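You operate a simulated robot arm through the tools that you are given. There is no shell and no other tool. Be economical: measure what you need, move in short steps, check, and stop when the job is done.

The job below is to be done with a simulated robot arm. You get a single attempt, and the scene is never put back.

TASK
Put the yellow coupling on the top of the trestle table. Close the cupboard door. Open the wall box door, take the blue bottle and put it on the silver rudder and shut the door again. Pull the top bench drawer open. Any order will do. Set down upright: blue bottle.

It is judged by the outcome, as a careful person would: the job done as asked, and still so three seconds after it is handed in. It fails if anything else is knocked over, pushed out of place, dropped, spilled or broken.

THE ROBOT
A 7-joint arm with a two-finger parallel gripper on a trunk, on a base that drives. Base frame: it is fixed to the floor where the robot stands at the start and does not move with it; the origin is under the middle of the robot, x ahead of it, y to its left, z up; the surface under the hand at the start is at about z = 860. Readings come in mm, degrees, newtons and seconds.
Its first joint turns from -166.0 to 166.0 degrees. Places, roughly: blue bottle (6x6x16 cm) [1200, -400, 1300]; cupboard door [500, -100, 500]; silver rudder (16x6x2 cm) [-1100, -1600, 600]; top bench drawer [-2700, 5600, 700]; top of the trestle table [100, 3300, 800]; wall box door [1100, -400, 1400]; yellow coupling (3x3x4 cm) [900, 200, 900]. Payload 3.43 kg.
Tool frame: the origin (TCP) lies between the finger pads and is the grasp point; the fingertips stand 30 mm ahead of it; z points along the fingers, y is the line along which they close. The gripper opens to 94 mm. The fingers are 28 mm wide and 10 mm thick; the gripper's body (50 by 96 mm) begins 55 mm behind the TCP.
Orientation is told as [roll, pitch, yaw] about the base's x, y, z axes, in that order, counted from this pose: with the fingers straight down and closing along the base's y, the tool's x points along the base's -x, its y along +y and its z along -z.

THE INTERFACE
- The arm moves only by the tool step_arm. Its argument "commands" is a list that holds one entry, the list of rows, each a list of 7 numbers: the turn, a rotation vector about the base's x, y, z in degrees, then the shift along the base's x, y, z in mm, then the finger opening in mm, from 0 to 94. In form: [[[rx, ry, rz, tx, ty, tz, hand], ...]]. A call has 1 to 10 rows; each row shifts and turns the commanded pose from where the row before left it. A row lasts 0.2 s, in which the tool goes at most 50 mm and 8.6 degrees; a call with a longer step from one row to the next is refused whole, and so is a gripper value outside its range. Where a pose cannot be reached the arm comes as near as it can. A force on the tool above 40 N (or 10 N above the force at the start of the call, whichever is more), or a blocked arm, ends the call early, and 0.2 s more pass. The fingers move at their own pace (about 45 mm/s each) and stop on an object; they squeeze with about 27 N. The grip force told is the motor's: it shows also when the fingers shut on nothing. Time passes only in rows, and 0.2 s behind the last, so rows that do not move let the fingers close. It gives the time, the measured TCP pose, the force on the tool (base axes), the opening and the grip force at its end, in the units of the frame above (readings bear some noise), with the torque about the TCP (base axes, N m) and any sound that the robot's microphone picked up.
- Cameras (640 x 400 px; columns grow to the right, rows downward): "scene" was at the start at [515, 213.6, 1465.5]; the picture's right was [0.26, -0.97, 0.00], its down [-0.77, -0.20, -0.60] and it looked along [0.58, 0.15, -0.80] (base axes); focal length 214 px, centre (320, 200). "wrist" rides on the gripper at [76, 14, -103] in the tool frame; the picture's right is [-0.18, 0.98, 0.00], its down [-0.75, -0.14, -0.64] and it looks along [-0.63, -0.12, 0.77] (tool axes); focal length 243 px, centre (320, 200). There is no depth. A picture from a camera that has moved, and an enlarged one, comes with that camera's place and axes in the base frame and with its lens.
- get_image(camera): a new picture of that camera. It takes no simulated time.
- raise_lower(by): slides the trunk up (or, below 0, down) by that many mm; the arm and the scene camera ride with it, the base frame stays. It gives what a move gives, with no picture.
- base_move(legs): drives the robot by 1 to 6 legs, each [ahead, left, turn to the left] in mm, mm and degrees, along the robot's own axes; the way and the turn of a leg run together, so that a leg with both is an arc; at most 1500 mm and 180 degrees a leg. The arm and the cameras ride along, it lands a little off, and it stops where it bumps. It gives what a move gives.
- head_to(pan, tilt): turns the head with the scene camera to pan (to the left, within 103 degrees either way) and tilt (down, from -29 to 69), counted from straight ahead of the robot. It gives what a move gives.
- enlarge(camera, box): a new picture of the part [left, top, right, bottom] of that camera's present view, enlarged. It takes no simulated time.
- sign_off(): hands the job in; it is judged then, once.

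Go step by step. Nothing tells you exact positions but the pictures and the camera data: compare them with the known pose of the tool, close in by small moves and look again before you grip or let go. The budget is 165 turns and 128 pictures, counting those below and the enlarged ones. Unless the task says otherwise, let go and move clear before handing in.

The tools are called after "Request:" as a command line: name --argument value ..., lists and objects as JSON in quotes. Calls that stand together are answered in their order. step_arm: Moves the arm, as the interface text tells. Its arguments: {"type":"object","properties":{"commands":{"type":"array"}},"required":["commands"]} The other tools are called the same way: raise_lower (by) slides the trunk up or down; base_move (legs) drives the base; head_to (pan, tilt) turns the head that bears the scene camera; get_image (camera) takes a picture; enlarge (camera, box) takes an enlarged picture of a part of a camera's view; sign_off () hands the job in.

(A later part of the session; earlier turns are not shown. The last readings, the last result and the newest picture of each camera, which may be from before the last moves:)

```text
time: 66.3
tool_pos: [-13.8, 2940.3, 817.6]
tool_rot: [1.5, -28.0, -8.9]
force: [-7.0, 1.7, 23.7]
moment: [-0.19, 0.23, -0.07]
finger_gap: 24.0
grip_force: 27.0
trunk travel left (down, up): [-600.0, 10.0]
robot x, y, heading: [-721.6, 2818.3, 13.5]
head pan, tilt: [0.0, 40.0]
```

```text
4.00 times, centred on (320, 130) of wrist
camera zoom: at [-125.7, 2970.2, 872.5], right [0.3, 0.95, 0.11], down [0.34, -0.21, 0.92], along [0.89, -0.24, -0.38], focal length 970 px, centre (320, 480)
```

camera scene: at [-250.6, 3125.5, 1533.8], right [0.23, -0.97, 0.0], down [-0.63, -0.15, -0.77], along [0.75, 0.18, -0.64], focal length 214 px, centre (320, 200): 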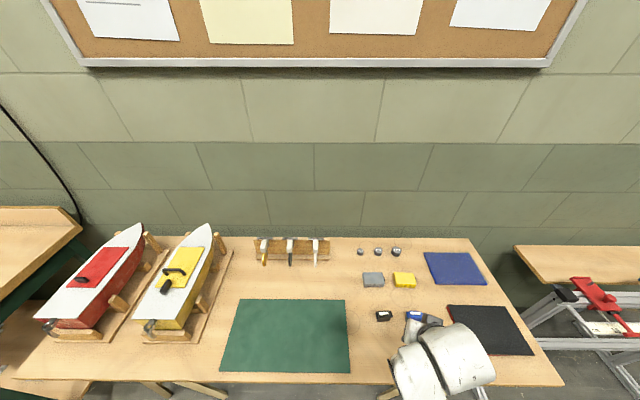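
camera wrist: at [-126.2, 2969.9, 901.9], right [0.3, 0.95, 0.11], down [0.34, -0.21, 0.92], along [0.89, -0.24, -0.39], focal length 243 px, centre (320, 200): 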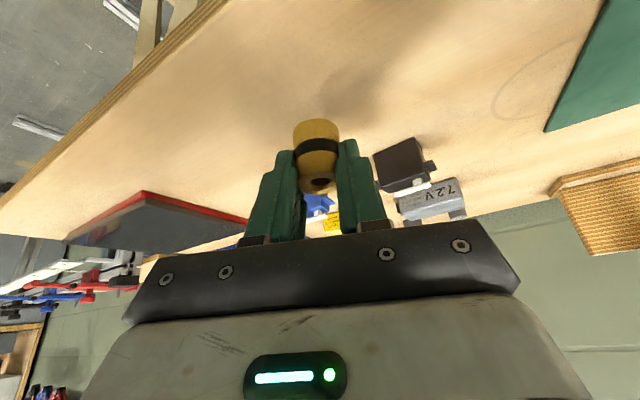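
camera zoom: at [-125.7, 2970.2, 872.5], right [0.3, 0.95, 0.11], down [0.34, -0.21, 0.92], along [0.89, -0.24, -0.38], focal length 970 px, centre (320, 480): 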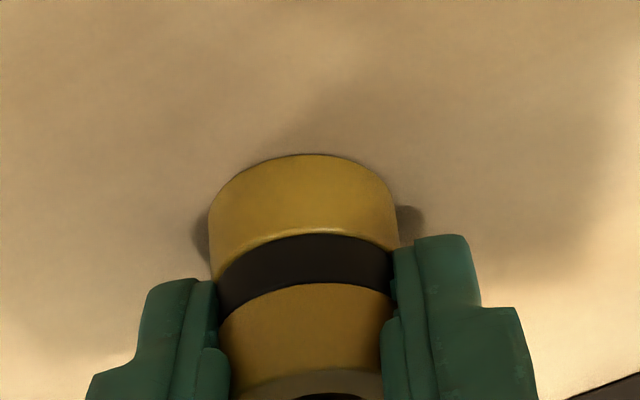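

Contact: the table top is at about z = 780. I'll ease up 2 mm, open, and back out along the tool axis.

Request:
step_arm --commands '[[[0, 0, 0, 0, 0, 2, 15], [0, 0, 0, 0, 0, 0, 60], [0, 0, 0, 0, 0, 0, 60], [0, 0, 0, 0, 0, 0, 60], [0, 0, 0, -7, 0, 13, 60], [0, 0, 0, -14, 0, 27, 60], [0, 0, 0, -14, 0, 27, 60], [0, 0, 0, -14, 0, 30, 60], [0, 0, 0, -10, 0, 40, 60], [0, 0, 0, 0, 0, 0, 60]]]'

Request:
get_image --camera "wrist"

```text
time: 68.5
tool_pos: [-75.0, 2938.5, 952.5]
tool_rot: [1.5, -27.8, -8.9]
force: [-0.1, 0.7, 0.2]
moment: [0.0, 0.01, -0.01]
finger_gap: 60.2
grip_force: 0.0
trunk travel left (down, up): [-600.0, 10.0]
robot x, y, heading: [-717.9, 2815.9, 13.5]
head pan, tilt: [0.0, 40.0]
```

```text
93 pictures are left
camera wrist: at [-186.2, 2969.3, 1007.9], right [0.3, 0.95, 0.11], down [0.34, -0.21, 0.92], along [0.89, -0.24, -0.39], focal length 243 px, centre (320, 200)
```

wrist: 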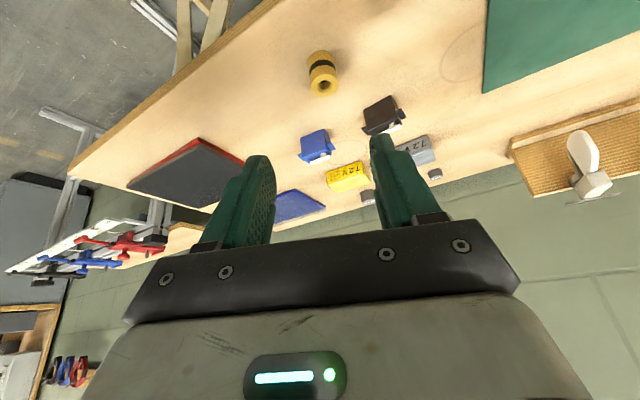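

The coupling stands on the table. Next I'll raise the hand, back off, and drive to the blue-drawer bench at the far wall.

Request:
step_arm --commands '[[[0, 0, 0, 0, 0, 45, 60], [0, 0, 0, 0, 0, 45, 60], [0, 0, 0, 0, 0, 45, 60], [0, 0, 0, 0, 0, 40, 60]]]'

Request:
base_move --legs '[[-400, 0, 0], [0, 0, 90], [1000, 450, 0], [990, 450, 0]]'

Request:
head_to --pan 0 --tilt 35

Request:
get_image --camera "scene"

```text
time: 69.5
tool_pos: [-75.5, 2940.3, 1089.6]
tool_rot: [1.5, -27.7, -8.8]
force: [0.5, -0.1, 0.0]
moment: [-0.02, 0.01, 0.0]
finger_gap: 60.0
grip_force: 0.1
out of reach, approached as far as the arm can: row 4
trunk travel left (down, up): [-600.0, 10.0]
robot x, y, heading: [-717.9, 2814.2, 13.3]
head pan, tilt: [0.0, 40.0]
```

```text
time: 86.2
tool_pos: [-2563.0, 5101.4, 1087.9]
tool_rot: [1.5, -27.8, 81.5]
force: [-0.1, 0.9, 0.1]
moment: [0.01, -0.05, -0.02]
finger_gap: 59.8
grip_force: 0.0
trunk travel left (down, up): [-600.0, 10.0]
robot x, y, heading: [-2432.9, 4460.1, 103.8]
head pan, tilt: [0.0, 40.0]
```

```text
time: 86.9
tool_pos: [-2561.9, 5101.9, 1088.4]
tool_rot: [1.4, -27.8, 81.4]
force: [-0.3, -0.7, 0.0]
moment: [0.05, 0.02, -0.02]
finger_gap: 60.3
grip_force: 0.0
trunk travel left (down, up): [-600.0, 10.0]
robot x, y, heading: [-2435.1, 4456.9, 103.4]
head pan, tilt: [0.0, 35.0]
```

```text
92 pictures are left
camera scene: at [-2746.9, 4927.3, 1541.3], right [0.97, 0.24, 0.0], down [0.14, -0.56, -0.82], along [-0.19, 0.8, -0.57], focal length 214 px, centre (320, 200)
```

scene: 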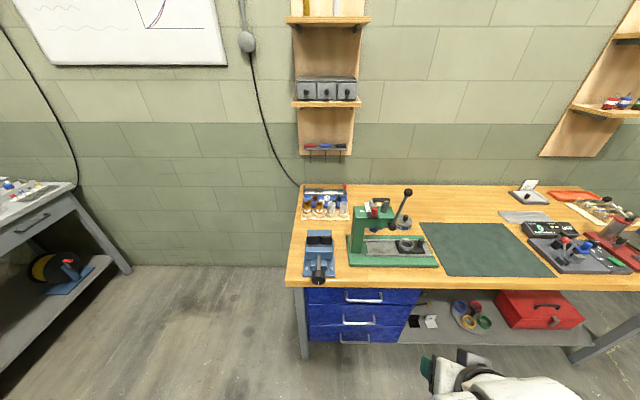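

The bench is square in front of me; the top blue drawer has a horizontal bar handle near (-2680, 5455, 700). I'll lower the trunk and take a closer look at it.

Request:
raise_lower --by -400

Request:
head_to --pan 0 --tilt 40

Request:
get_image --camera "scene"

Request:
enlarge --camera "scene" --box '[280, 120, 440, 220]'

```text
time: 90.7
tool_pos: [-2563.5, 5102.7, 689.3]
tool_rot: [1.5, -27.8, 81.4]
force: [-0.6, -0.3, -0.9]
moment: [-0.02, 0.02, -0.01]
finger_gap: 60.1
grip_force: 0.1
trunk travel left (down, up): [-200.0, 410.0]
robot x, y, heading: [-2430.1, 4460.5, 103.7]
head pan, tilt: [0.0, 35.0]
```

```text
time: 91.3
tool_pos: [-2562.4, 5101.7, 688.5]
tool_rot: [1.5, -27.8, 81.3]
force: [-0.8, -0.1, 0.2]
moment: [-0.02, 0.03, 0.02]
finger_gap: 60.1
grip_force: 0.1
trunk travel left (down, up): [-200.0, 410.0]
robot x, y, heading: [-2436.0, 4458.0, 103.5]
head pan, tilt: [0.0, 40.0]
```

```text
91 pictures are left
camera scene: at [-2746.2, 4924.3, 1133.8], right [0.97, 0.24, 0.0], down [0.15, -0.62, -0.77], along [-0.18, 0.74, -0.64], focal length 214 px, centre (320, 200)
```

scene: 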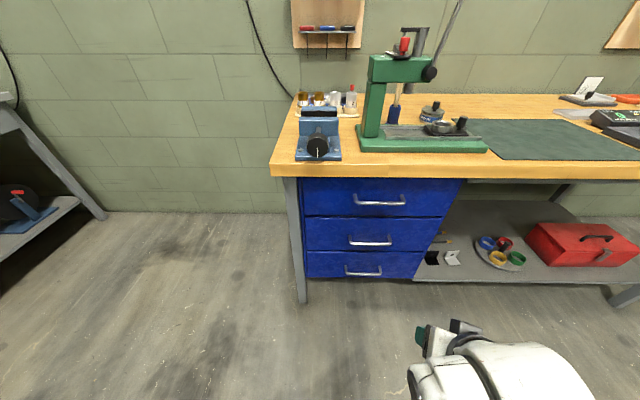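

```text
4.00 times, centred on (360, 170) of scene
camera zoom: at [-2746.2, 4924.3, 1133.8], right [0.97, 0.24, 0.0], down [0.15, -0.62, -0.77], along [-0.18, 0.74, -0.64], focal length 858 px, centre (160, 320)
```

zoom: 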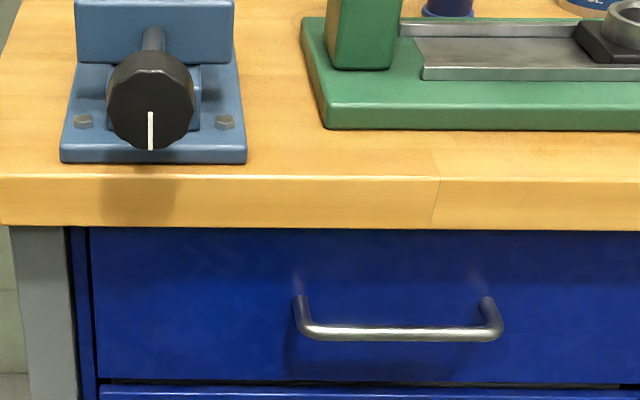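

The handle bar comes out at about (-2685, 5441, 711), 1014 mm ahead of the robot axis. I'll turn the tool to point horizontally forward.

Request:
step_arm --commands '[[[0, 0, 7.3, -4, 16, 0, 60], [0, 0, 7.3, -4, 16, 0, 60], [0, 0, 7.4, -4, 16, 0, 60], [7.53, 1.82, 0, -4, 16, 0, 60], [7.53, 1.82, 0, -4, 16, 0, 60], [7.53, 1.82, 0, -4, 16, 0, 60], [7.53, 1.82, 0, -4, 16, 5, 60], [7.53, 1.82, 0, 0, 0, 5, 60], [7.53, 1.82, 0, 0, 0, 5, 60], [7.53, 1.82, 0, 0, 0, 5, 60]]]'

Request:
get_image --camera "scene"

```text
time: 93.5
tool_pos: [-2589.4, 5214.9, 708.7]
tool_rot: [2.2, -82.1, 102.8]
force: [0.3, -0.2, -0.9]
moment: [0.02, 0.0, 0.02]
finger_gap: 60.1
grip_force: 0.0
trunk travel left (down, up): [-200.0, 410.0]
robot x, y, heading: [-2432.1, 4457.6, 103.5]
head pan, tilt: [0.0, 40.0]
```

```text
89 pictures are left
camera scene: at [-2746.2, 4924.3, 1133.8], right [0.97, 0.24, 0.0], down [0.15, -0.62, -0.77], along [-0.18, 0.74, -0.64], focal length 214 px, centre (320, 200)
```

scene: 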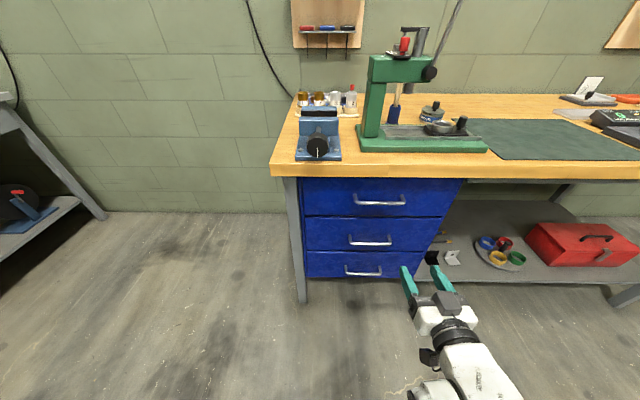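

That works. Now the remaining pitch and a roll of -90° so the fingers close vertically.

Request:
step_arm --commands '[[[7.53, 1.82, 0, 0, 0, 0, 60], [2.0, -8.26, 0, 0, 0, 0, 60], [2.0, -8.26, 0, 0, 0, 0, 60], [2.0, -8.26, 0, 0, 0, 0, 60], [2.0, -8.26, 0, 0, 0, 0, 60], [2.0, -8.26, 0, 0, 0, 0, 60], [2.0, -8.26, 0, 0, 0, 0, 60], [2.0, -8.26, 0, 0, 0, 0, 60], [2.0, -8.26, 0, 0, 0, 0, 60], [2.0, -8.26, 0, 0, 0, 0, 60]]]'

Request:
step_arm --commands '[[[2.0, -8.26, 0, 0, 0, 0, 60], [1.1, -4.86, 0, 0, 0, 0, 60], [0, 0, 0, 0, 0, 0, 60]]]'

Request:
get_image --camera "scene"

Request:
get_image --camera "wrist"

```text
time: 95.8
tool_pos: [-2589.9, 5212.9, 708.2]
tool_rot: [-88.5, -13.4, -166.7]
force: [0.3, 0.0, 0.2]
moment: [0.01, 0.01, -0.02]
finger_gap: 60.2
grip_force: 0.0
trunk travel left (down, up): [-200.0, 410.0]
robot x, y, heading: [-2435.7, 4462.2, 103.6]
head pan, tilt: [0.0, 40.0]
```

```text
time: 96.5
tool_pos: [-2590.7, 5213.2, 707.9]
tool_rot: [-88.5, -0.1, -166.6]
force: [-0.7, 0.3, -0.5]
moment: [0.02, 0.02, 0.02]
finger_gap: 60.1
grip_force: 0.1
trunk travel left (down, up): [-200.0, 410.0]
robot x, y, heading: [-2431.2, 4458.0, 103.6]
head pan, tilt: [0.0, 40.0]
```

```text
88 pictures are left
camera scene: at [-2746.2, 4924.3, 1133.8], right [0.97, 0.24, 0.0], down [0.15, -0.62, -0.77], along [-0.18, 0.74, -0.64], focal length 214 px, centre (320, 200)
```

scene: 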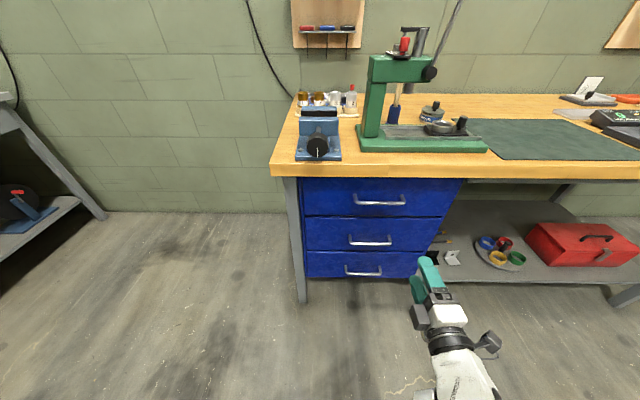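

```text
87 pictures are left
camera wrist: at [-2491.5, 5132.1, 697.4], right [-0.17, -0.07, -0.98], down [-0.59, -0.8, 0.16], along [-0.79, 0.6, 0.1], focal length 243 px, centre (320, 200)
```

wrist: 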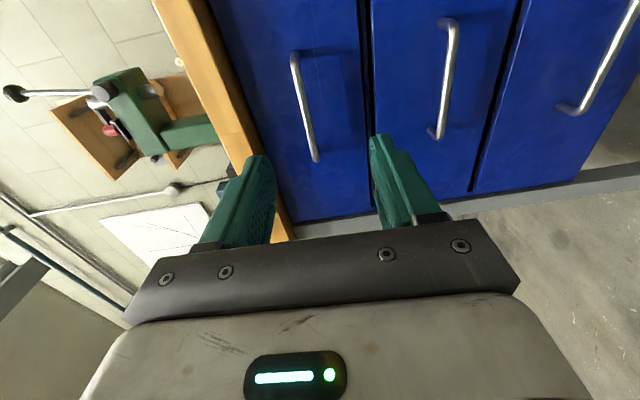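

The tool is now horizontal with vertical closing. I'll drive 150 mm closer and look again.

Request:
base_move --legs '[[150, 30, 0]]'

Request:
get_image --camera "wrist"

Request:
get_image --camera "scene"

```text
time: 98.0
tool_pos: [-2657.3, 5355.2, 709.0]
tool_rot: [-88.4, -0.2, -166.6]
force: [0.6, 0.3, -0.8]
moment: [0.0, -0.01, 0.06]
finger_gap: 60.2
grip_force: 0.0
trunk travel left (down, up): [-200.0, 410.0]
robot x, y, heading: [-2500.1, 4600.9, 103.6]
head pan, tilt: [0.0, 40.0]
```

```text
86 pictures are left
camera wrist: at [-2558.4, 5274.1, 697.3], right [-0.18, -0.07, -0.98], down [-0.58, -0.8, 0.16], along [-0.79, 0.6, 0.1], focal length 243 px, centre (320, 200)
```

wrist: 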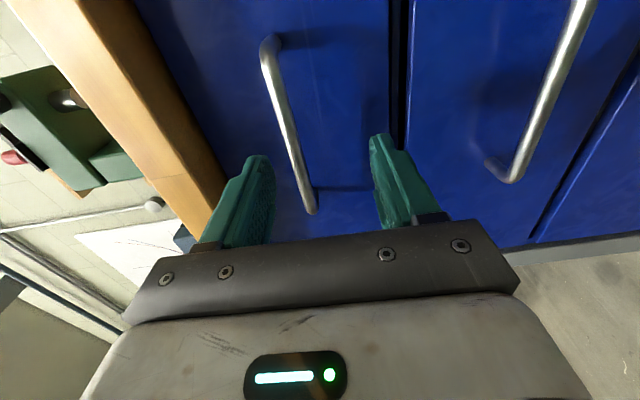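

```text
85 pictures are left
camera scene: at [-2812.6, 5065.8, 1133.8], right [0.97, 0.24, 0.0], down [0.15, -0.62, -0.77], along [-0.18, 0.74, -0.64], focal length 214 px, centre (320, 200)
```

scene: 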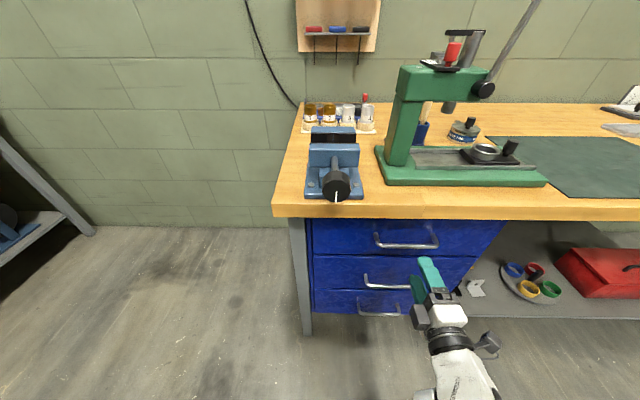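

By both cameras the bar is about 21 mm above the tool axis, z ≈ 730, and 70 mm ahead. I'll raise, edge in and re-check.

Request:
step_arm --commands '[[[0, 0, 0, -10, -2, 21, 60], [0, 0, 0, -7, 29, 0, 60], [0, 0, 0, 0, 0, 0, 60]]]'

Request:
get_image --camera "wrist"

```text
time: 98.8
tool_pos: [-2675.9, 5381.8, 731.1]
tool_rot: [-88.5, -0.3, -166.5]
force: [0.2, -0.5, 0.6]
moment: [-0.02, 0.03, -0.02]
finger_gap: 60.0
grip_force: 0.1
trunk travel left (down, up): [-200.0, 410.0]
robot x, y, heading: [-2501.0, 4596.8, 103.6]
head pan, tilt: [0.0, 40.0]
```

```text
84 pictures are left
camera wrist: at [-2576.7, 5300.7, 718.6], right [-0.18, -0.07, -0.98], down [-0.58, -0.8, 0.16], along [-0.79, 0.6, 0.1], focal length 243 px, centre (320, 200)
```

wrist: 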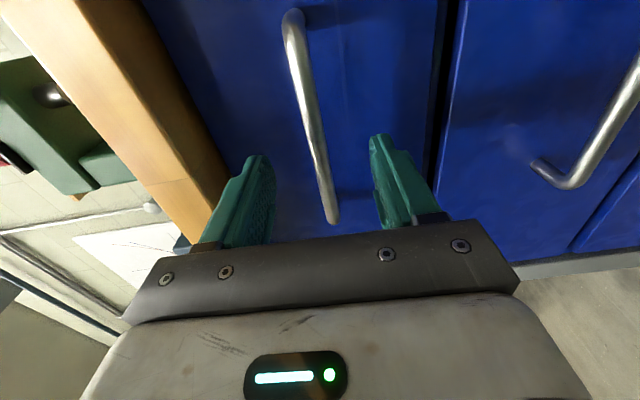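

The bar is now centred between the fingers; I'll go forward about 40 mm and close.

Request:
step_arm --commands '[[[0, 0, 0, -5, 20, 0, 60], [0, 0, 0, -4, 17, 0, 60], [0, 0, 0, 0, 0, 0, 0], [0, 0, 0, 0, 0, 0, 0], [0, 0, 0, 0, 0, 0, 0], [0, 0, 0, 0, 0, 0, 0], [0, 0, 0, 0, 0, 0, 0], [0, 0, 0, 0, 0, 0, 0]]]'

Request:
get_image --camera "wrist"

```text
time: 100.5
tool_pos: [-2683.2, 5417.9, 728.7]
tool_rot: [-88.4, -0.1, -166.6]
force: [-1.0, 0.7, -3.2]
moment: [0.08, -0.19, -0.04]
finger_gap: 15.1
grip_force: 45.5
trunk travel left (down, up): [-200.0, 410.0]
robot x, y, heading: [-2497.7, 4601.0, 103.6]
head pan, tilt: [0.0, 40.0]
```

```text
83 pictures are left
camera wrist: at [-2584.3, 5336.5, 718.6], right [-0.18, -0.07, -0.98], down [-0.58, -0.8, 0.16], along [-0.79, 0.6, 0.1], focal length 243 px, centre (320, 200)
```

wrist: 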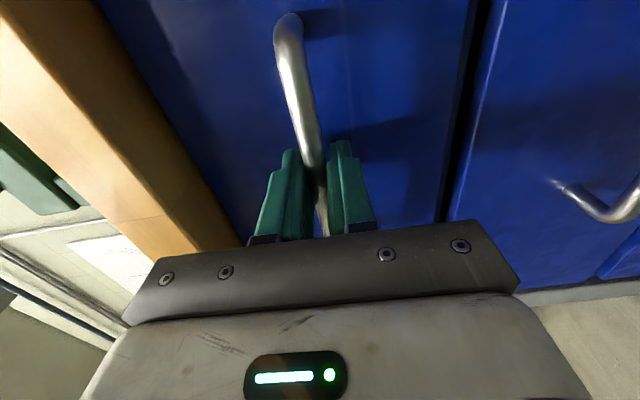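

Bar gripped at 15 mm. I'll pull straight back.

Request:
step_arm --commands '[[[0, 0, 0, 2, -10, 0, 0], [0, 0, 0, 5, -19, 0, 0], [0, 0, 0, 5, -19, 0, 0], [0, 0, 0, 5, -20, 0, 0], [0, 0, 0, 5, -20, 0, 0], [0, 0, 0, 5, -20, 0, 0]]]'

Request:
get_image --camera "scene"

```text
time: 102.0
tool_pos: [-2657.2, 5311.1, 730.4]
tool_rot: [-88.6, -0.2, -166.3]
force: [-15.3, -3.4, -4.4]
moment: [0.02, -0.47, -0.2]
finger_gap: 11.7
grip_force: 44.7
trunk travel left (down, up): [-200.0, 410.0]
robot x, y, heading: [-2502.3, 4598.6, 103.7]
head pan, tilt: [0.0, 40.0]
```

```text
82 pictures are left
camera scene: at [-2813.5, 5065.6, 1133.6], right [0.97, 0.24, 0.0], down [0.15, -0.62, -0.77], along [-0.18, 0.74, -0.64], focal length 214 px, centre (320, 200)
```

scene: 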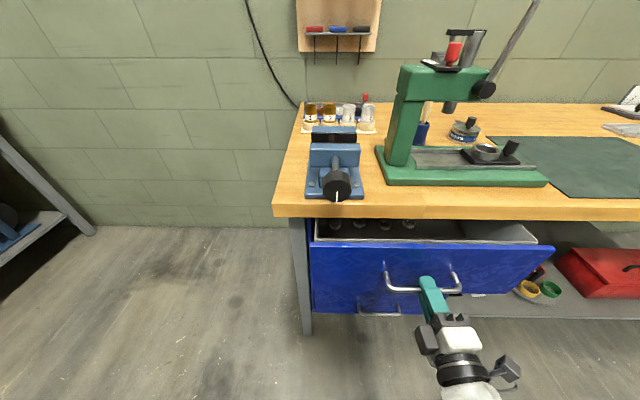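

The drawer is coming out. I'll keep pulling, slightly easing the sideways force.

Request:
step_arm --commands '[[[0, 0, 0, 2, -20, 0, 0], [0, 0, 0, 3, -20, 0, 0], [0, 0, 0, 4, -20, 0, 0], [0, 0, 0, 4, -20, 0, 0], [0, 0, 0, 4, -20, 0, 0], [0, 0, 0, 4, -20, 0, 0]]]'

Request:
get_image --camera "scene"

```text
time: 103.3
tool_pos: [-2632.7, 5191.2, 729.7]
tool_rot: [-88.5, 0.0, -166.9]
force: [18.7, 2.5, 4.6]
moment: [0.07, -0.19, -0.24]
finger_gap: 11.7
grip_force: 45.0
trunk travel left (down, up): [-200.0, 410.0]
robot x, y, heading: [-2500.2, 4602.0, 103.8]
head pan, tilt: [0.0, 40.0]
```

```text
81 pictures are left
camera scene: at [-2811.4, 5066.2, 1134.1], right [0.97, 0.24, 0.0], down [0.15, -0.62, -0.77], along [-0.18, 0.74, -0.64], focal length 214 px, centre (320, 200)
```

scene: 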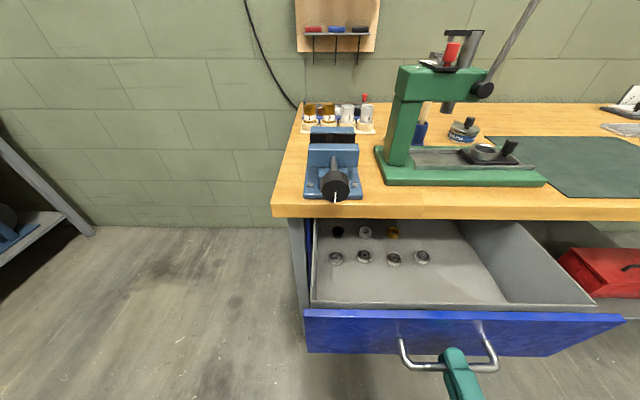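

About 230 mm open. I'll pull a bit further, to its stop if that comes soon.

Request:
step_arm --commands '[[[0, 0, 0, 6, -20, 0, 0], [0, 0, 0, 5, -20, 0, 0], [0, 0, 0, 5, -20, 0, 0], [0, 0, 0, 5, -20, 0, 0]]]'

Request:
get_image --camera "scene"

```text
time: 104.1
tool_pos: [-2625.0, 5158.8, 728.8]
tool_rot: [-90.6, 0.2, -165.8]
force: [9.4, 0.5, -40.8]
moment: [-0.48, 0.26, -1.5]
finger_gap: 11.9
grip_force: 45.4
trunk travel left (down, up): [-200.0, 410.0]
robot x, y, heading: [-2498.0, 4596.8, 103.8]
head pan, tilt: [0.0, 40.0]
stopped in row 3: the force on the tool passed its limit at 51 N (the readings are from after the stop); the commanded pose is now the measured one
```

```text
80 pictures are left
camera scene: at [-2811.9, 5070.5, 1132.5], right [0.97, 0.24, 0.0], down [0.15, -0.63, -0.76], along [-0.18, 0.74, -0.65], focal length 214 px, centre (320, 200)
```

scene: 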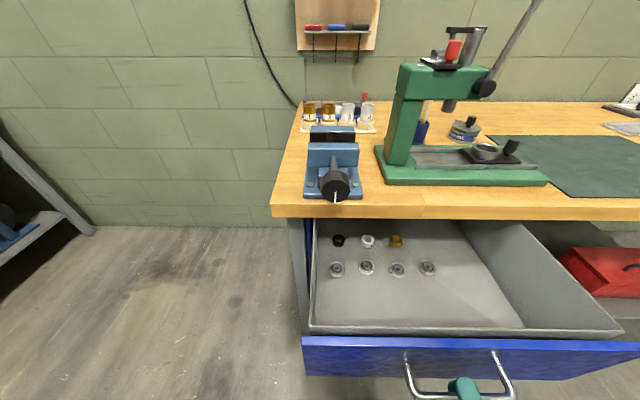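

Open about 260 mm; the arm itself is cramped now. I'll release and back the base straight off.

Request:
step_arm --commands '[[[0, 0, 0, 0, 0, 0, 60], [0, 0, 0, 0, 0, 0, 60], [0, 0, 0, 0, 0, 0, 60], [0, 0, 0, 0, 0, 0, 60]]]'

Request:
get_image --camera "wrist"

```text
time: 105.1
tool_pos: [-2625.3, 5158.3, 736.4]
tool_rot: [-91.4, 0.4, -165.6]
force: [-0.1, 0.0, 0.8]
moment: [0.02, -0.04, 0.02]
finger_gap: 60.2
grip_force: 0.1
trunk travel left (down, up): [-200.0, 410.0]
robot x, y, heading: [-2497.9, 4603.6, 103.9]
head pan, tilt: [0.0, 40.0]
```

```text
79 pictures are left
camera wrist: at [-2526.5, 5080.2, 720.3], right [-0.18, -0.02, -0.98], down [-0.57, -0.81, 0.12], along [-0.8, 0.58, 0.13], focal length 243 px, centre (320, 200)
```

wrist: 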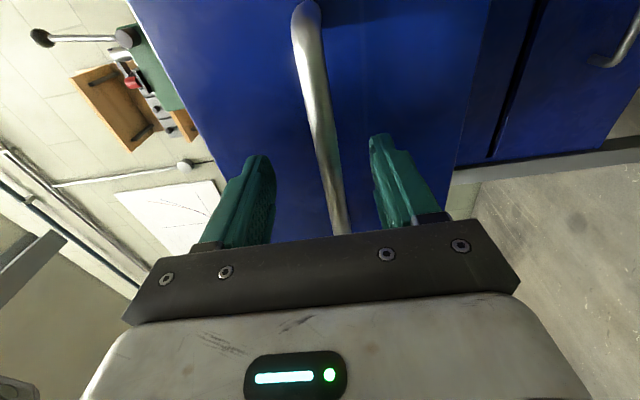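

The fingers straddle the bar freely. I'll drive clear and back towards the first bench.

Request:
base_move --legs '[[-400, 0, 0], [0, 0, -90.4], [171, -1163, 0], [171, -1163, 0], [171, -1163, 0], [171, -1163, 0]]'

Request:
head_to --pan 0 --tilt 35

Request:
get_image --camera "scene"

Request:
head_to --pan -80 --tilt 35

Request:
get_image --camera "scene"

```text
time: 133.6
tool_pos: [-248.5, -75.4, 736.8]
tool_rot: [-91.6, 0.5, 101.5]
force: [1.1, -0.6, 0.4]
moment: [0.01, -0.01, 0.0]
finger_gap: 59.9
grip_force: 0.0
trunk travel left (down, up): [-200.0, 410.0]
robot x, y, heading: [-811.2, -171.4, 10.6]
head pan, tilt: [0.0, 40.0]
```

```text
time: 134.3
tool_pos: [-248.0, -76.6, 738.9]
tool_rot: [-91.7, 0.4, 101.4]
force: [-0.1, 0.7, 0.2]
moment: [-0.01, 0.0, 0.02]
finger_gap: 60.0
grip_force: 0.0
trunk travel left (down, up): [-200.0, 410.0]
robot x, y, heading: [-816.5, -173.6, 10.5]
head pan, tilt: [0.0, 35.0]
```

```text
78 pictures are left
camera scene: at [-324.9, 116.5, 1140.5], right [0.19, -0.98, 0.0], down [-0.57, -0.11, -0.82], along [0.8, 0.15, -0.58], focal length 214 px, centre (320, 200)
```

scene: 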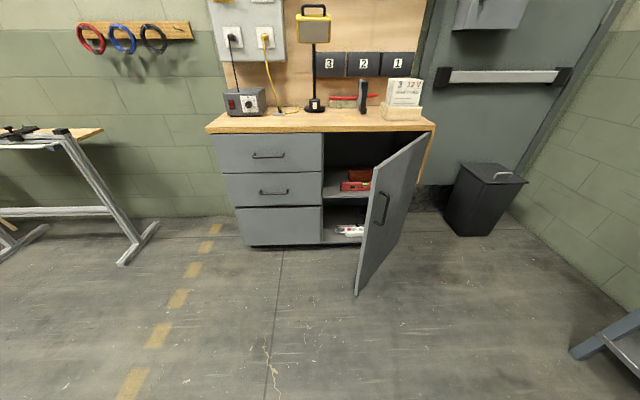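

```text
time: 135.8
tool_pos: [-248.4, -75.6, 737.9]
tool_rot: [-91.8, 0.5, 101.6]
force: [0.1, 0.7, -1.0]
moment: [0.02, -0.02, 0.03]
finger_gap: 60.1
grip_force: 0.1
trunk travel left (down, up): [-200.0, 410.0]
robot x, y, heading: [-811.7, -175.4, 10.7]
head pan, tilt: [-80.0, 35.0]
```

```text
77 pictures are left
camera scene: at [-380.2, 17.9, 1140.2], right [-0.94, -0.35, 0.0], down [-0.21, 0.54, -0.82], along [0.29, -0.77, -0.57], focal length 214 px, centre (320, 200)
```

scene: 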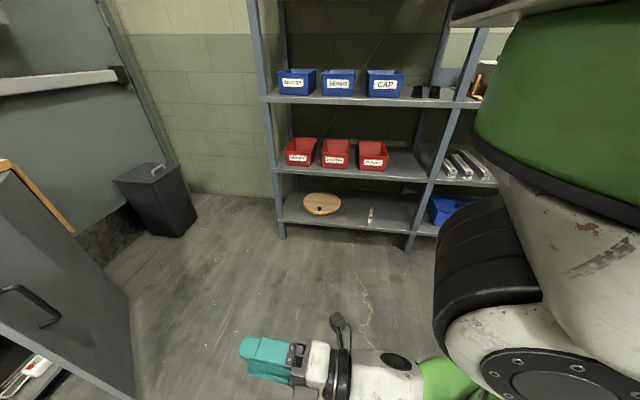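

I can see the open door from its outer side: hinge near (745, -200), free edge near (310, 45), handle z 543–723, top about 820. I'll close the fist, raise to z = 770 (above the handle), and drive to the outer side of the door.

Request:
step_arm --commands '[[[0, 0, 0, 0, 0, 16, 0], [0, 0, 0, 0, 0, 16, 0], [0, 0, 0, 0, 0, 0, 0], [0, 0, 0, 0, 0, 0, 0]]]'

Request:
base_move --legs '[[0, 0, 14.4], [0, -417, 0], [440, 0, 0]]'

Request:
head_to --pan 0 --tilt 50

Request:
get_image --camera "scene"

```text
time: 136.8
tool_pos: [-243.2, -79.5, 771.3]
tool_rot: [-92.1, 0.8, 100.1]
force: [0.0, -0.1, -0.1]
moment: [0.0, 0.0, -0.01]
finger_gap: 0.2
grip_force: 24.9
trunk travel left (down, up): [-200.0, 410.0]
robot x, y, heading: [-812.5, -171.7, 10.8]
head pan, tilt: [-80.0, 35.0]
```

```text
time: 142.5
tool_pos: [296.1, -121.5, 772.5]
tool_rot: [-92.4, 0.6, 115.2]
force: [-0.1, -0.1, 0.6]
moment: [0.0, 0.01, 0.01]
finger_gap: 0.0
grip_force: 26.6
trunk travel left (down, up): [-200.0, 410.0]
robot x, y, heading: [-229.7, -358.4, 25.3]
head pan, tilt: [-80.0, 35.0]
```

```text
time: 144.1
tool_pos: [296.8, -123.3, 773.6]
tool_rot: [-92.6, 0.8, 115.1]
force: [-0.3, -0.7, -0.1]
moment: [-0.01, -0.01, 0.02]
finger_gap: 0.0
grip_force: 27.2
trunk travel left (down, up): [-200.0, 410.0]
robot x, y, heading: [-231.0, -355.3, 25.3]
head pan, tilt: [0.0, 50.0]
```

```text
76 pictures are left
camera scene: at [159.3, 42.1, 1117.8], right [0.43, -0.9, 0.0], down [-0.69, -0.33, -0.64], along [0.58, 0.27, -0.77], focal length 214 px, centre (320, 200)
```

scene: 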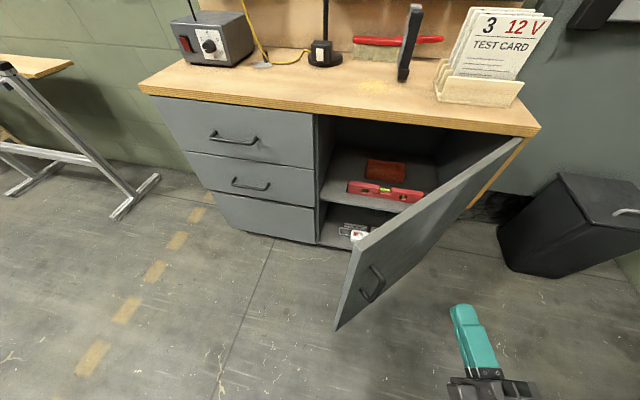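

The fingertip is outside the door, around 110 mm from it. I'll push it by driving: to contact, then halfway.

Request:
base_move --legs '[[123, 48, 0], [150, 32, 0]]'

Request:
get_image --camera "scene"

```text
time: 146.4
tool_pos: [510.9, 66.7, 773.7]
tool_rot: [-92.8, 0.7, 115.1]
force: [-0.4, 0.0, 0.0]
moment: [-0.05, -0.03, -0.01]
finger_gap: 0.0
grip_force: 27.1
trunk travel left (down, up): [-200.0, 410.0]
robot x, y, heading: [-18.5, -170.0, 25.1]
head pan, tilt: [0.0, 50.0]
```

```text
75 pictures are left
camera scene: at [373.5, 231.3, 1117.9], right [0.43, -0.9, 0.0], down [-0.69, -0.33, -0.64], along [0.58, 0.27, -0.77], focal length 214 px, centre (320, 200)
```

scene: 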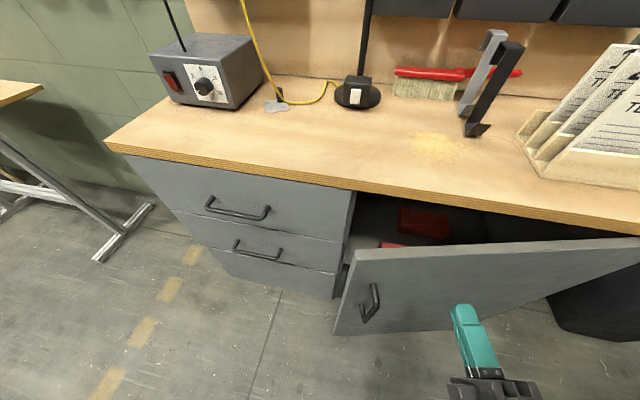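

It's swinging shut nicely. I'll push the rest.

Request:
base_move --legs '[[110, 40, 0]]'

Request:
get_image --camera "scene"

```text
time: 147.6
tool_pos: [593.9, 149.8, 775.3]
tool_rot: [-93.0, 0.7, 114.9]
force: [0.3, -0.3, -0.7]
moment: [0.01, 0.01, 0.04]
finger_gap: 0.2
grip_force: 26.9
trunk travel left (down, up): [-200.0, 410.0]
robot x, y, heading: [62.4, -82.3, 24.8]
head pan, tilt: [0.0, 50.0]
```

```text
74 pictures are left
camera scene: at [455.7, 313.9, 1118.2], right [0.43, -0.91, 0.0], down [-0.69, -0.33, -0.64], along [0.58, 0.27, -0.77], focal length 214 px, centre (320, 200)
```

scene: 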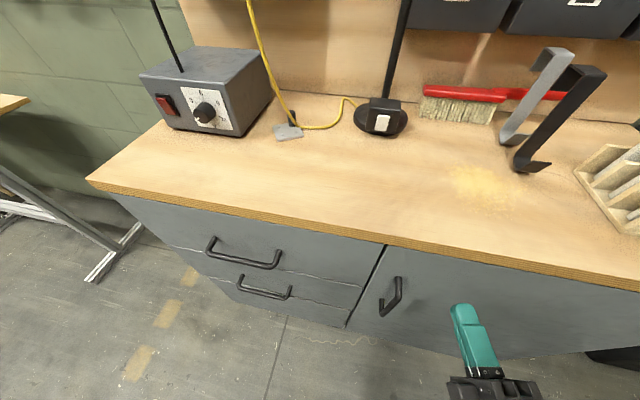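

It's almost flush. I'll press gently with the arm until I feel it seat.

Request:
step_arm --commands '[[[0, 0, 0, 5.8, 1.4, 0, 0], [0, 0, 0, 5.8, 1.4, 0, 0], [0, 0, 0, 5.8, 1.4, 0, 0], [0, 0, 0, 5.8, 1.4, 0, 0], [0, 0, 0, 5.8, 1.4, 0, 0], [0, 0, 0, 5.8, 1.4, 0, 0], [0, 0, 0, 5.8, 1.4, 0, 0], [0, 0, 0, 0, 0, 0, 0]]]'

Request:
get_image --camera "scene"

```text
time: 149.4
tool_pos: [632.9, 159.4, 776.6]
tool_rot: [-93.1, 0.8, 115.1]
force: [-0.4, -1.0, -0.1]
moment: [0.0, -0.02, -0.02]
finger_gap: 0.0
grip_force: 27.3
trunk travel left (down, up): [-200.0, 410.0]
robot x, y, heading: [65.9, -85.9, 25.4]
head pan, tilt: [0.0, 50.0]
```

```text
73 pictures are left
camera scene: at [453.5, 312.7, 1119.7], right [0.43, -0.91, 0.0], down [-0.69, -0.33, -0.64], along [0.58, 0.27, -0.77], focal length 214 px, centre (320, 200)
```

scene: 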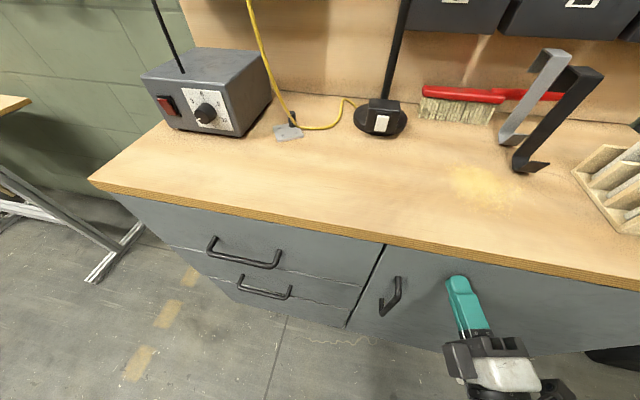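

Request:
step_arm --commands '[[[0, 0, 0, 5.8, 1.4, 0, 0], [0, 0, 0, 5.8, 1.4, 0, 0], [0, 0, 0, 5.8, 1.4, 0, 0], [0, 0, 0, 5.8, 1.4, 0, 0], [0, 0, 0, 5.8, 1.4, 0, 0], [0, 0, 0, 0, 0, 0, 0]]]'

Request:
get_image --camera "scene"

```text
time: 149.8
tool_pos: [635.3, 159.1, 776.3]
tool_rot: [-92.9, 0.8, 114.8]
force: [-15.9, -5.9, 1.1]
moment: [-0.01, 0.03, -0.17]
finger_gap: 0.0
grip_force: 26.7
trunk travel left (down, up): [-200.0, 410.0]
robot x, y, heading: [65.1, -85.8, 25.3]
head pan, tilt: [0.0, 50.0]
stopped in row 2: the force on the tool passed its limit at 55 N (the readings are from after the stop); the commanded pose is now the measured one
```

```text
72 pictures are left
camera scene: at [452.5, 312.3, 1119.9], right [0.43, -0.91, 0.0], down [-0.69, -0.33, -0.64], along [0.58, 0.27, -0.77], focal length 214 px, centre (320, 200)
```

scene: 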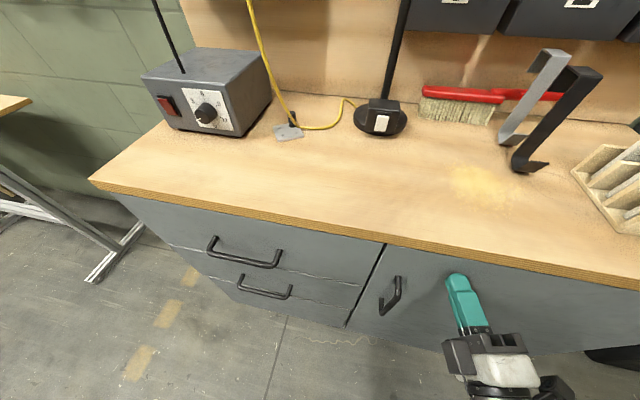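

The door is firmly shut. Now to the wall box: I'll back off, raise the trunk, and move round to face it.

Request:
base_move --legs '[[-250, 0, 0], [0, 0, -11.8], [0, -431, 0]]'

Request:
raise_lower --by 400

Request:
head_to --pan 0 --tilt 20

Request:
get_image --camera "scene"

```text
time: 154.6
tool_pos: [539.6, -494.0, 776.4]
tool_rot: [-92.9, 0.7, 102.7]
force: [-0.4, -0.3, 0.6]
moment: [0.01, 0.01, 0.03]
finger_gap: 0.2
grip_force: 27.3
trunk travel left (down, up): [-200.0, 410.0]
robot x, y, heading: [-69.5, -611.2, 13.0]
head pan, tilt: [0.0, 50.0]
```

```text
time: 158.5
tool_pos: [540.3, -494.6, 1175.8]
tool_rot: [-93.0, 0.6, 102.7]
force: [0.4, -0.3, -0.7]
moment: [-0.02, 0.01, -0.01]
finger_gap: 0.0
grip_force: 26.9
trunk travel left (down, up): [-600.0, 10.0]
robot x, y, heading: [-63.2, -612.6, 12.8]
head pan, tilt: [0.0, 50.0]
```

```text
time: 159.4
tool_pos: [540.2, -495.4, 1177.8]
tool_rot: [-92.9, 0.7, 102.6]
force: [0.4, 0.4, 0.5]
moment: [0.0, 0.01, -0.03]
finger_gap: 0.0
grip_force: 26.7
trunk travel left (down, up): [-600.0, 10.0]
robot x, y, heading: [-69.2, -612.2, 12.9]
head pan, tilt: [0.0, 20.0]
```

```text
71 pictures are left
camera scene: at [410.9, -302.3, 1565.2], right [0.22, -0.97, 0.0], down [-0.33, -0.08, -0.94], along [0.92, 0.21, -0.34], focal length 214 px, centre (320, 200)
```

scene: 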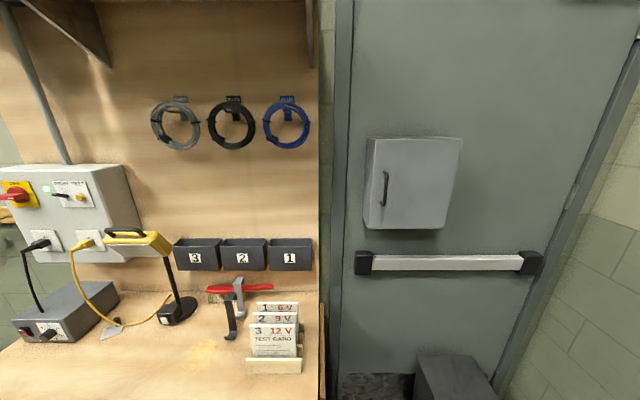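

The box handle is a vertical bar at about (1081, -359, 1368); it is on the left of the door, so the hinge is on the right near (1154, -563). I'll turn the gripper so it closes horizontally and lift it to that height.

Request:
step_arm --commands '[[[8.28, 1.91, 0, 0, 0, 19, 0], [8.28, 1.91, 0, 0, 0, 19, 0], [8.28, 1.91, 0, 0, 0, 19, 0], [8.28, 1.91, 0, 0, 0, 19, 0], [8.28, 1.91, 0, 0, 0, 19, 0], [8.28, 1.91, 0, 0, 0, 19, 0], [8.28, 1.91, 0, 0, 0, 19, 0], [8.28, 1.91, 0, 0, 0, 19, 0], [8.28, 1.91, 0, 0, 0, 19, 0], [8.28, 1.91, 0, 0, 0, 19, 0]]]'

Request:
step_arm --commands '[[[4.8, 1.1, 0, 0, 0, 0, 60], [0, 0, 0, 0, 0, 0, 60], [0, 0, 0, 0, 0, 0, 60], [0, 0, 0, 0, 0, 0, 60]]]'

Request:
base_move --legs '[[300, 120, 0]]'

Request:
get_image --camera "scene"

Request:
get_image --camera "wrist"

```text
time: 161.6
tool_pos: [541.8, -495.1, 1213.1]
tool_rot: [-92.8, -16.3, 102.7]
force: [0.1, 0.5, -1.0]
moment: [0.02, 0.02, -0.01]
finger_gap: 0.2
grip_force: 27.2
out of reach, approached as far as the arm can: row 3, 4, 5, 6, 7, 8, 9, 10
trunk travel left (down, up): [-600.0, 10.0]
robot x, y, heading: [-68.9, -612.6, 13.0]
head pan, tilt: [0.0, 20.0]
```

```text
time: 162.6
tool_pos: [540.2, -494.4, 1213.5]
tool_rot: [-92.7, -21.3, 102.7]
force: [0.3, -0.5, -0.3]
moment: [-0.01, 0.0, -0.01]
finger_gap: 60.0
grip_force: 0.1
trunk travel left (down, up): [-600.0, 10.0]
robot x, y, heading: [-65.5, -614.0, 12.6]
head pan, tilt: [0.0, 20.0]
```

```text
time: 164.8
tool_pos: [806.0, -311.0, 1212.9]
tool_rot: [-92.8, -21.3, 102.7]
force: [-0.3, 0.8, 0.9]
moment: [0.03, 0.02, -0.02]
finger_gap: 60.0
grip_force: 0.0
trunk travel left (down, up): [-600.0, 10.0]
robot x, y, heading: [200.5, -424.6, 13.3]
head pan, tilt: [0.0, 20.0]
```

```text
70 pictures are left
camera scene: at [676.3, -118.6, 1565.3], right [0.22, -0.97, 0.0], down [-0.33, -0.08, -0.94], along [0.92, 0.21, -0.34], focal length 214 px, centre (320, 200)
```

scene: 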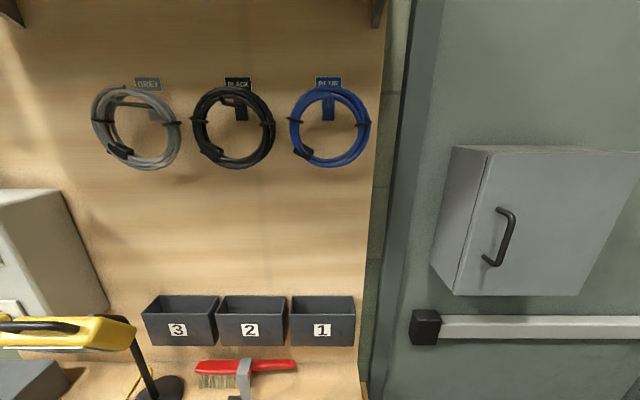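

```text
69 pictures are left
camera wrist: at [721.8, -394.7, 1167.6], right [-0.07, 0.53, -0.85], down [-0.78, 0.5, 0.37], along [0.62, 0.69, 0.37], focal length 243 px, centre (320, 200)
```

wrist: 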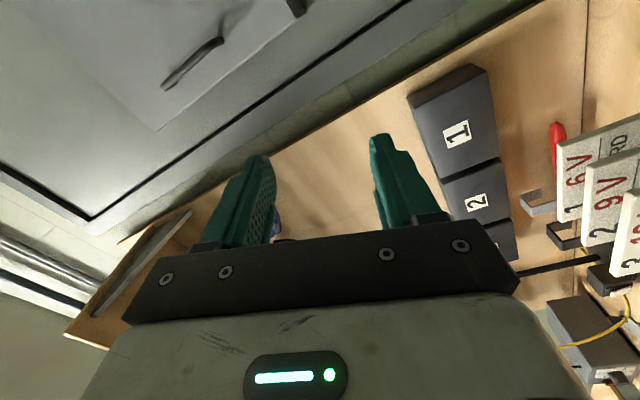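

The arm ran out of wrist range so far retracted. I'll back the base 200 mm, then extend, raise and roll in the more open posture.

Request:
base_move --legs '[[-200, -60, 0]]'

Request:
step_arm --commands '[[[0, 0, 0, 36, 8, 15, 60], [0, 0, 0, 36, 8, 20, 60], [0, 0, 0, 36, 8, 25, 60], [0, 0, 0, 36, 8, 25, 60], [0, 0, 0, 0, 0, 35, 60], [0, 0, 0, 0, 0, 35, 60]]]'

Request:
step_arm --commands '[[[8.28, 1.91, 0, 0, 0, 0, 60], [8.28, 1.91, 0, 0, 0, 0, 60], [8.28, 1.91, 0, 0, 0, 0, 60], [8.28, 1.91, 0, 0, 0, 0, 60], [8.28, 1.91, 0, 0, 0, 0, 60], [8.28, 1.91, 0, 0, 0, 0, 60], [8.28, 1.91, 0, 0, 0, 0, 60], [8.28, 1.91, 0, 0, 0, 0, 60], [0, 0, 0, 0, 0, 0, 60]]]'

Request:
get_image --camera "wrist"

Request:
get_image --camera "scene"

```text
time: 166.4
tool_pos: [619.8, -415.4, 1213.6]
tool_rot: [-92.8, -21.2, 102.7]
force: [-0.4, 0.0, 0.2]
moment: [0.0, -0.05, 0.0]
finger_gap: 59.9
grip_force: 0.1
trunk travel left (down, up): [-600.0, 10.0]
robot x, y, heading: [11.0, -530.1, 13.0]
head pan, tilt: [0.0, 20.0]
```

```text
time: 167.8
tool_pos: [777.4, -382.6, 1357.8]
tool_rot: [-92.7, -22.3, 102.6]
force: [0.3, -1.5, 3.3]
moment: [-0.08, 0.2, 0.06]
finger_gap: 59.8
grip_force: 0.0
out of reach, approached as far as the arm can: row 5, 6
trunk travel left (down, up): [-600.0, 10.0]
robot x, y, heading: [11.4, -532.5, 13.0]
head pan, tilt: [0.0, 20.0]
```

```text
time: 169.8
tool_pos: [783.8, -379.4, 1356.8]
tool_rot: [-73.8, -89.3, 83.9]
force: [0.6, -0.1, -0.3]
moment: [0.0, -0.01, -0.01]
finger_gap: 59.9
grip_force: 0.0
out of reach, approached as far as the arm can: row 6
trunk travel left (down, up): [-600.0, 10.0]
robot x, y, heading: [9.6, -533.5, 13.0]
head pan, tilt: [0.0, 20.0]
```

```text
68 pictures are left
camera wrist: at [681.1, -382.9, 1282.1], right [-0.17, 0.97, 0.17], down [-0.61, -0.24, 0.76], along [0.78, 0.02, 0.63], focal length 243 px, centre (320, 200)
```

wrist: 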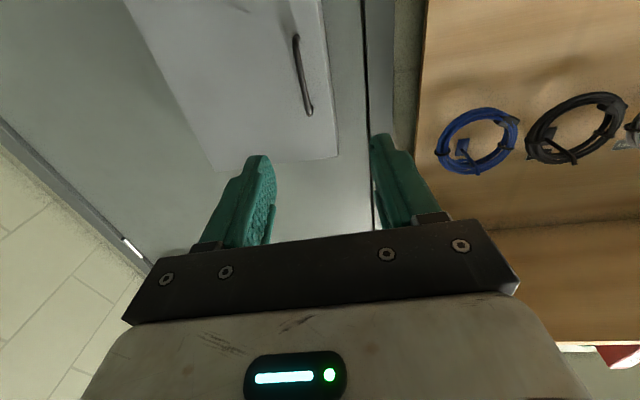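

```text
67 pictures are left
camera scene: at [490.5, -222.8, 1565.2], right [0.22, -0.97, 0.0], down [-0.33, -0.08, -0.94], along [0.92, 0.21, -0.34], focal length 214 px, centre (320, 200)
```

scene: 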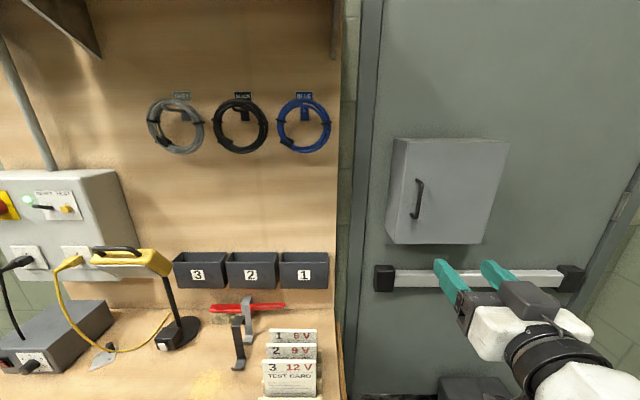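

The gripper now points forward with horizontal closing, camera below. I'll drive 200 mm closer.

Request:
base_move --legs '[[190, -25, 0]]'

Request:
get_image --camera "wrist"

Request:
get_image --camera "scene"

```text
time: 171.4
tool_pos: [975.6, -360.2, 1358.4]
tool_rot: [-76.4, -89.2, 86.4]
force: [0.0, -0.9, 0.0]
moment: [0.03, 0.01, -0.01]
finger_gap: 60.3
grip_force: 0.1
trunk travel left (down, up): [-600.0, 10.0]
robot x, y, heading: [205.1, -513.7, 13.1]
head pan, tilt: [0.0, 20.0]
```

```text
66 pictures are left
camera wrist: at [872.0, -364.3, 1282.1], right [-0.17, 0.97, 0.17], down [-0.61, -0.24, 0.76], along [0.78, 0.03, 0.63], focal length 243 px, centre (320, 200)
```

wrist: 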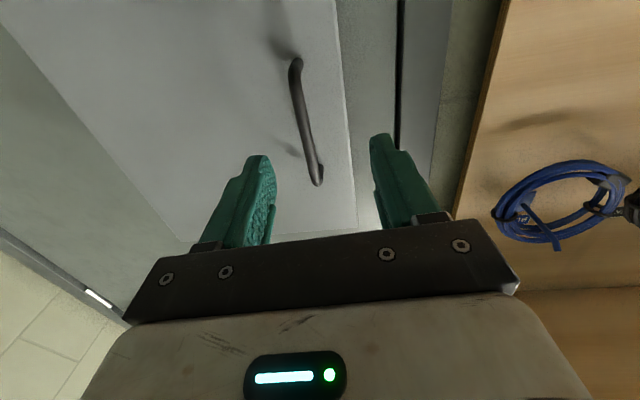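

```text
65 pictures are left
camera scene: at [681.3, -204.0, 1565.2], right [0.22, -0.97, 0.0], down [-0.33, -0.08, -0.94], along [0.92, 0.21, -0.34], focal length 214 px, centre (320, 200)
```

scene: 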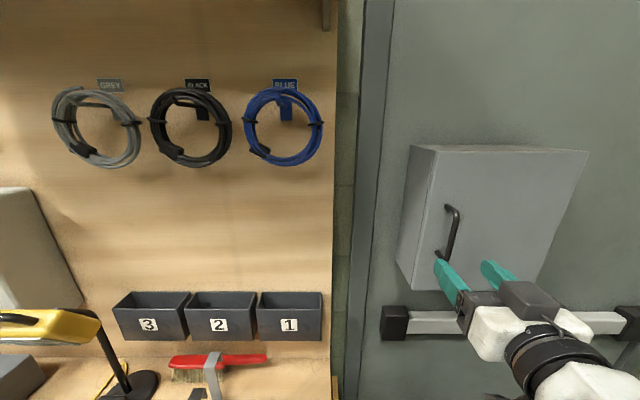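

The bar is 11 mm right of the tool axis and about 90 mm ahead. I'll correct and go in most of the way.

Request:
step_arm --commands '[[[0, 0, 0, 2, -11, 0, 60], [0, 0, 0, 29, 5, 0, 60], [0, 0, 0, 29, 5, 0, 60], [0, 0, 0, 0, 0, 0, 60]]]'

Request:
get_image --camera "wrist"

```text
time: 172.4
tool_pos: [1033.9, -362.0, 1355.7]
tool_rot: [-74.5, -89.3, 84.6]
force: [-0.8, 0.4, -0.2]
moment: [0.02, -0.02, 0.03]
finger_gap: 59.6
grip_force: 0.0
trunk travel left (down, up): [-600.0, 10.0]
robot x, y, heading: [208.0, -514.5, 13.0]
head pan, tilt: [0.0, 20.0]
```

```text
64 pictures are left
camera wrist: at [931.4, -364.7, 1281.1], right [-0.17, 0.97, 0.17], down [-0.61, -0.24, 0.76], along [0.78, 0.03, 0.63], focal length 243 px, centre (320, 200)
```

wrist: 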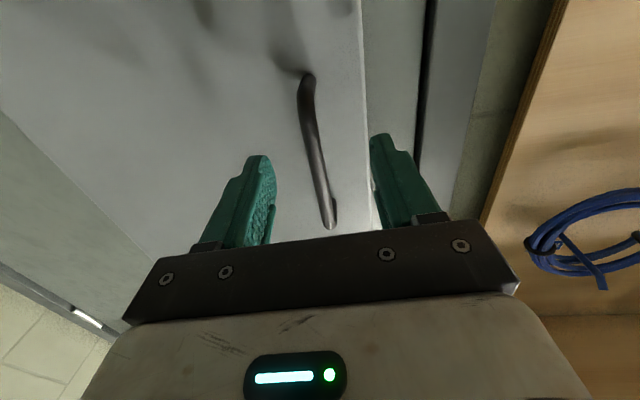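

Request:
step_arm --commands '[[[0, 0, 0, 16, 3, 0, 60], [0, 0, 0, 15, 3, 0, 60], [0, 0, 0, 0, 0, 0, 0], [0, 0, 0, 0, 0, 0, 0], [0, 0, 0, 0, 0, 0, 0], [0, 0, 0, 0, 0, 0, 0], [0, 0, 0, 0, 0, 0, 0], [0, 0, 0, 0, 0, 0, 0]]]'

Request:
get_image --camera "wrist"

```text
time: 174.2
tool_pos: [1066.3, -357.5, 1357.7]
tool_rot: [-76.7, -89.3, 86.5]
force: [-14.0, -13.3, -4.0]
moment: [0.84, 0.27, -0.04]
finger_gap: 14.1
grip_force: 45.3
trunk travel left (down, up): [-600.0, 10.0]
robot x, y, heading: [203.4, -514.9, 13.2]
head pan, tilt: [0.0, 20.0]
```

```text
63 pictures are left
camera wrist: at [962.5, -360.9, 1282.8], right [-0.17, 0.97, 0.17], down [-0.61, -0.24, 0.76], along [0.78, 0.02, 0.63], focal length 243 px, centre (320, 200)
```

wrist: 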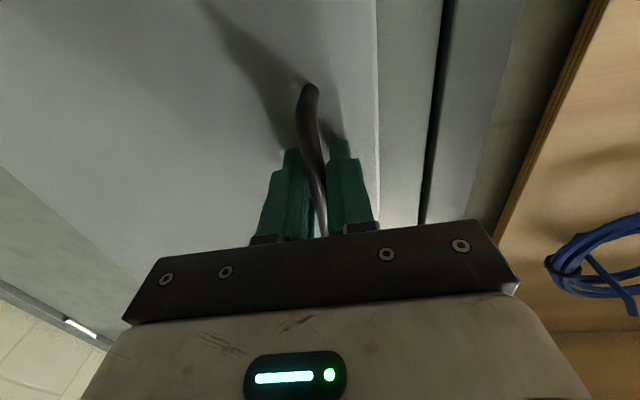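

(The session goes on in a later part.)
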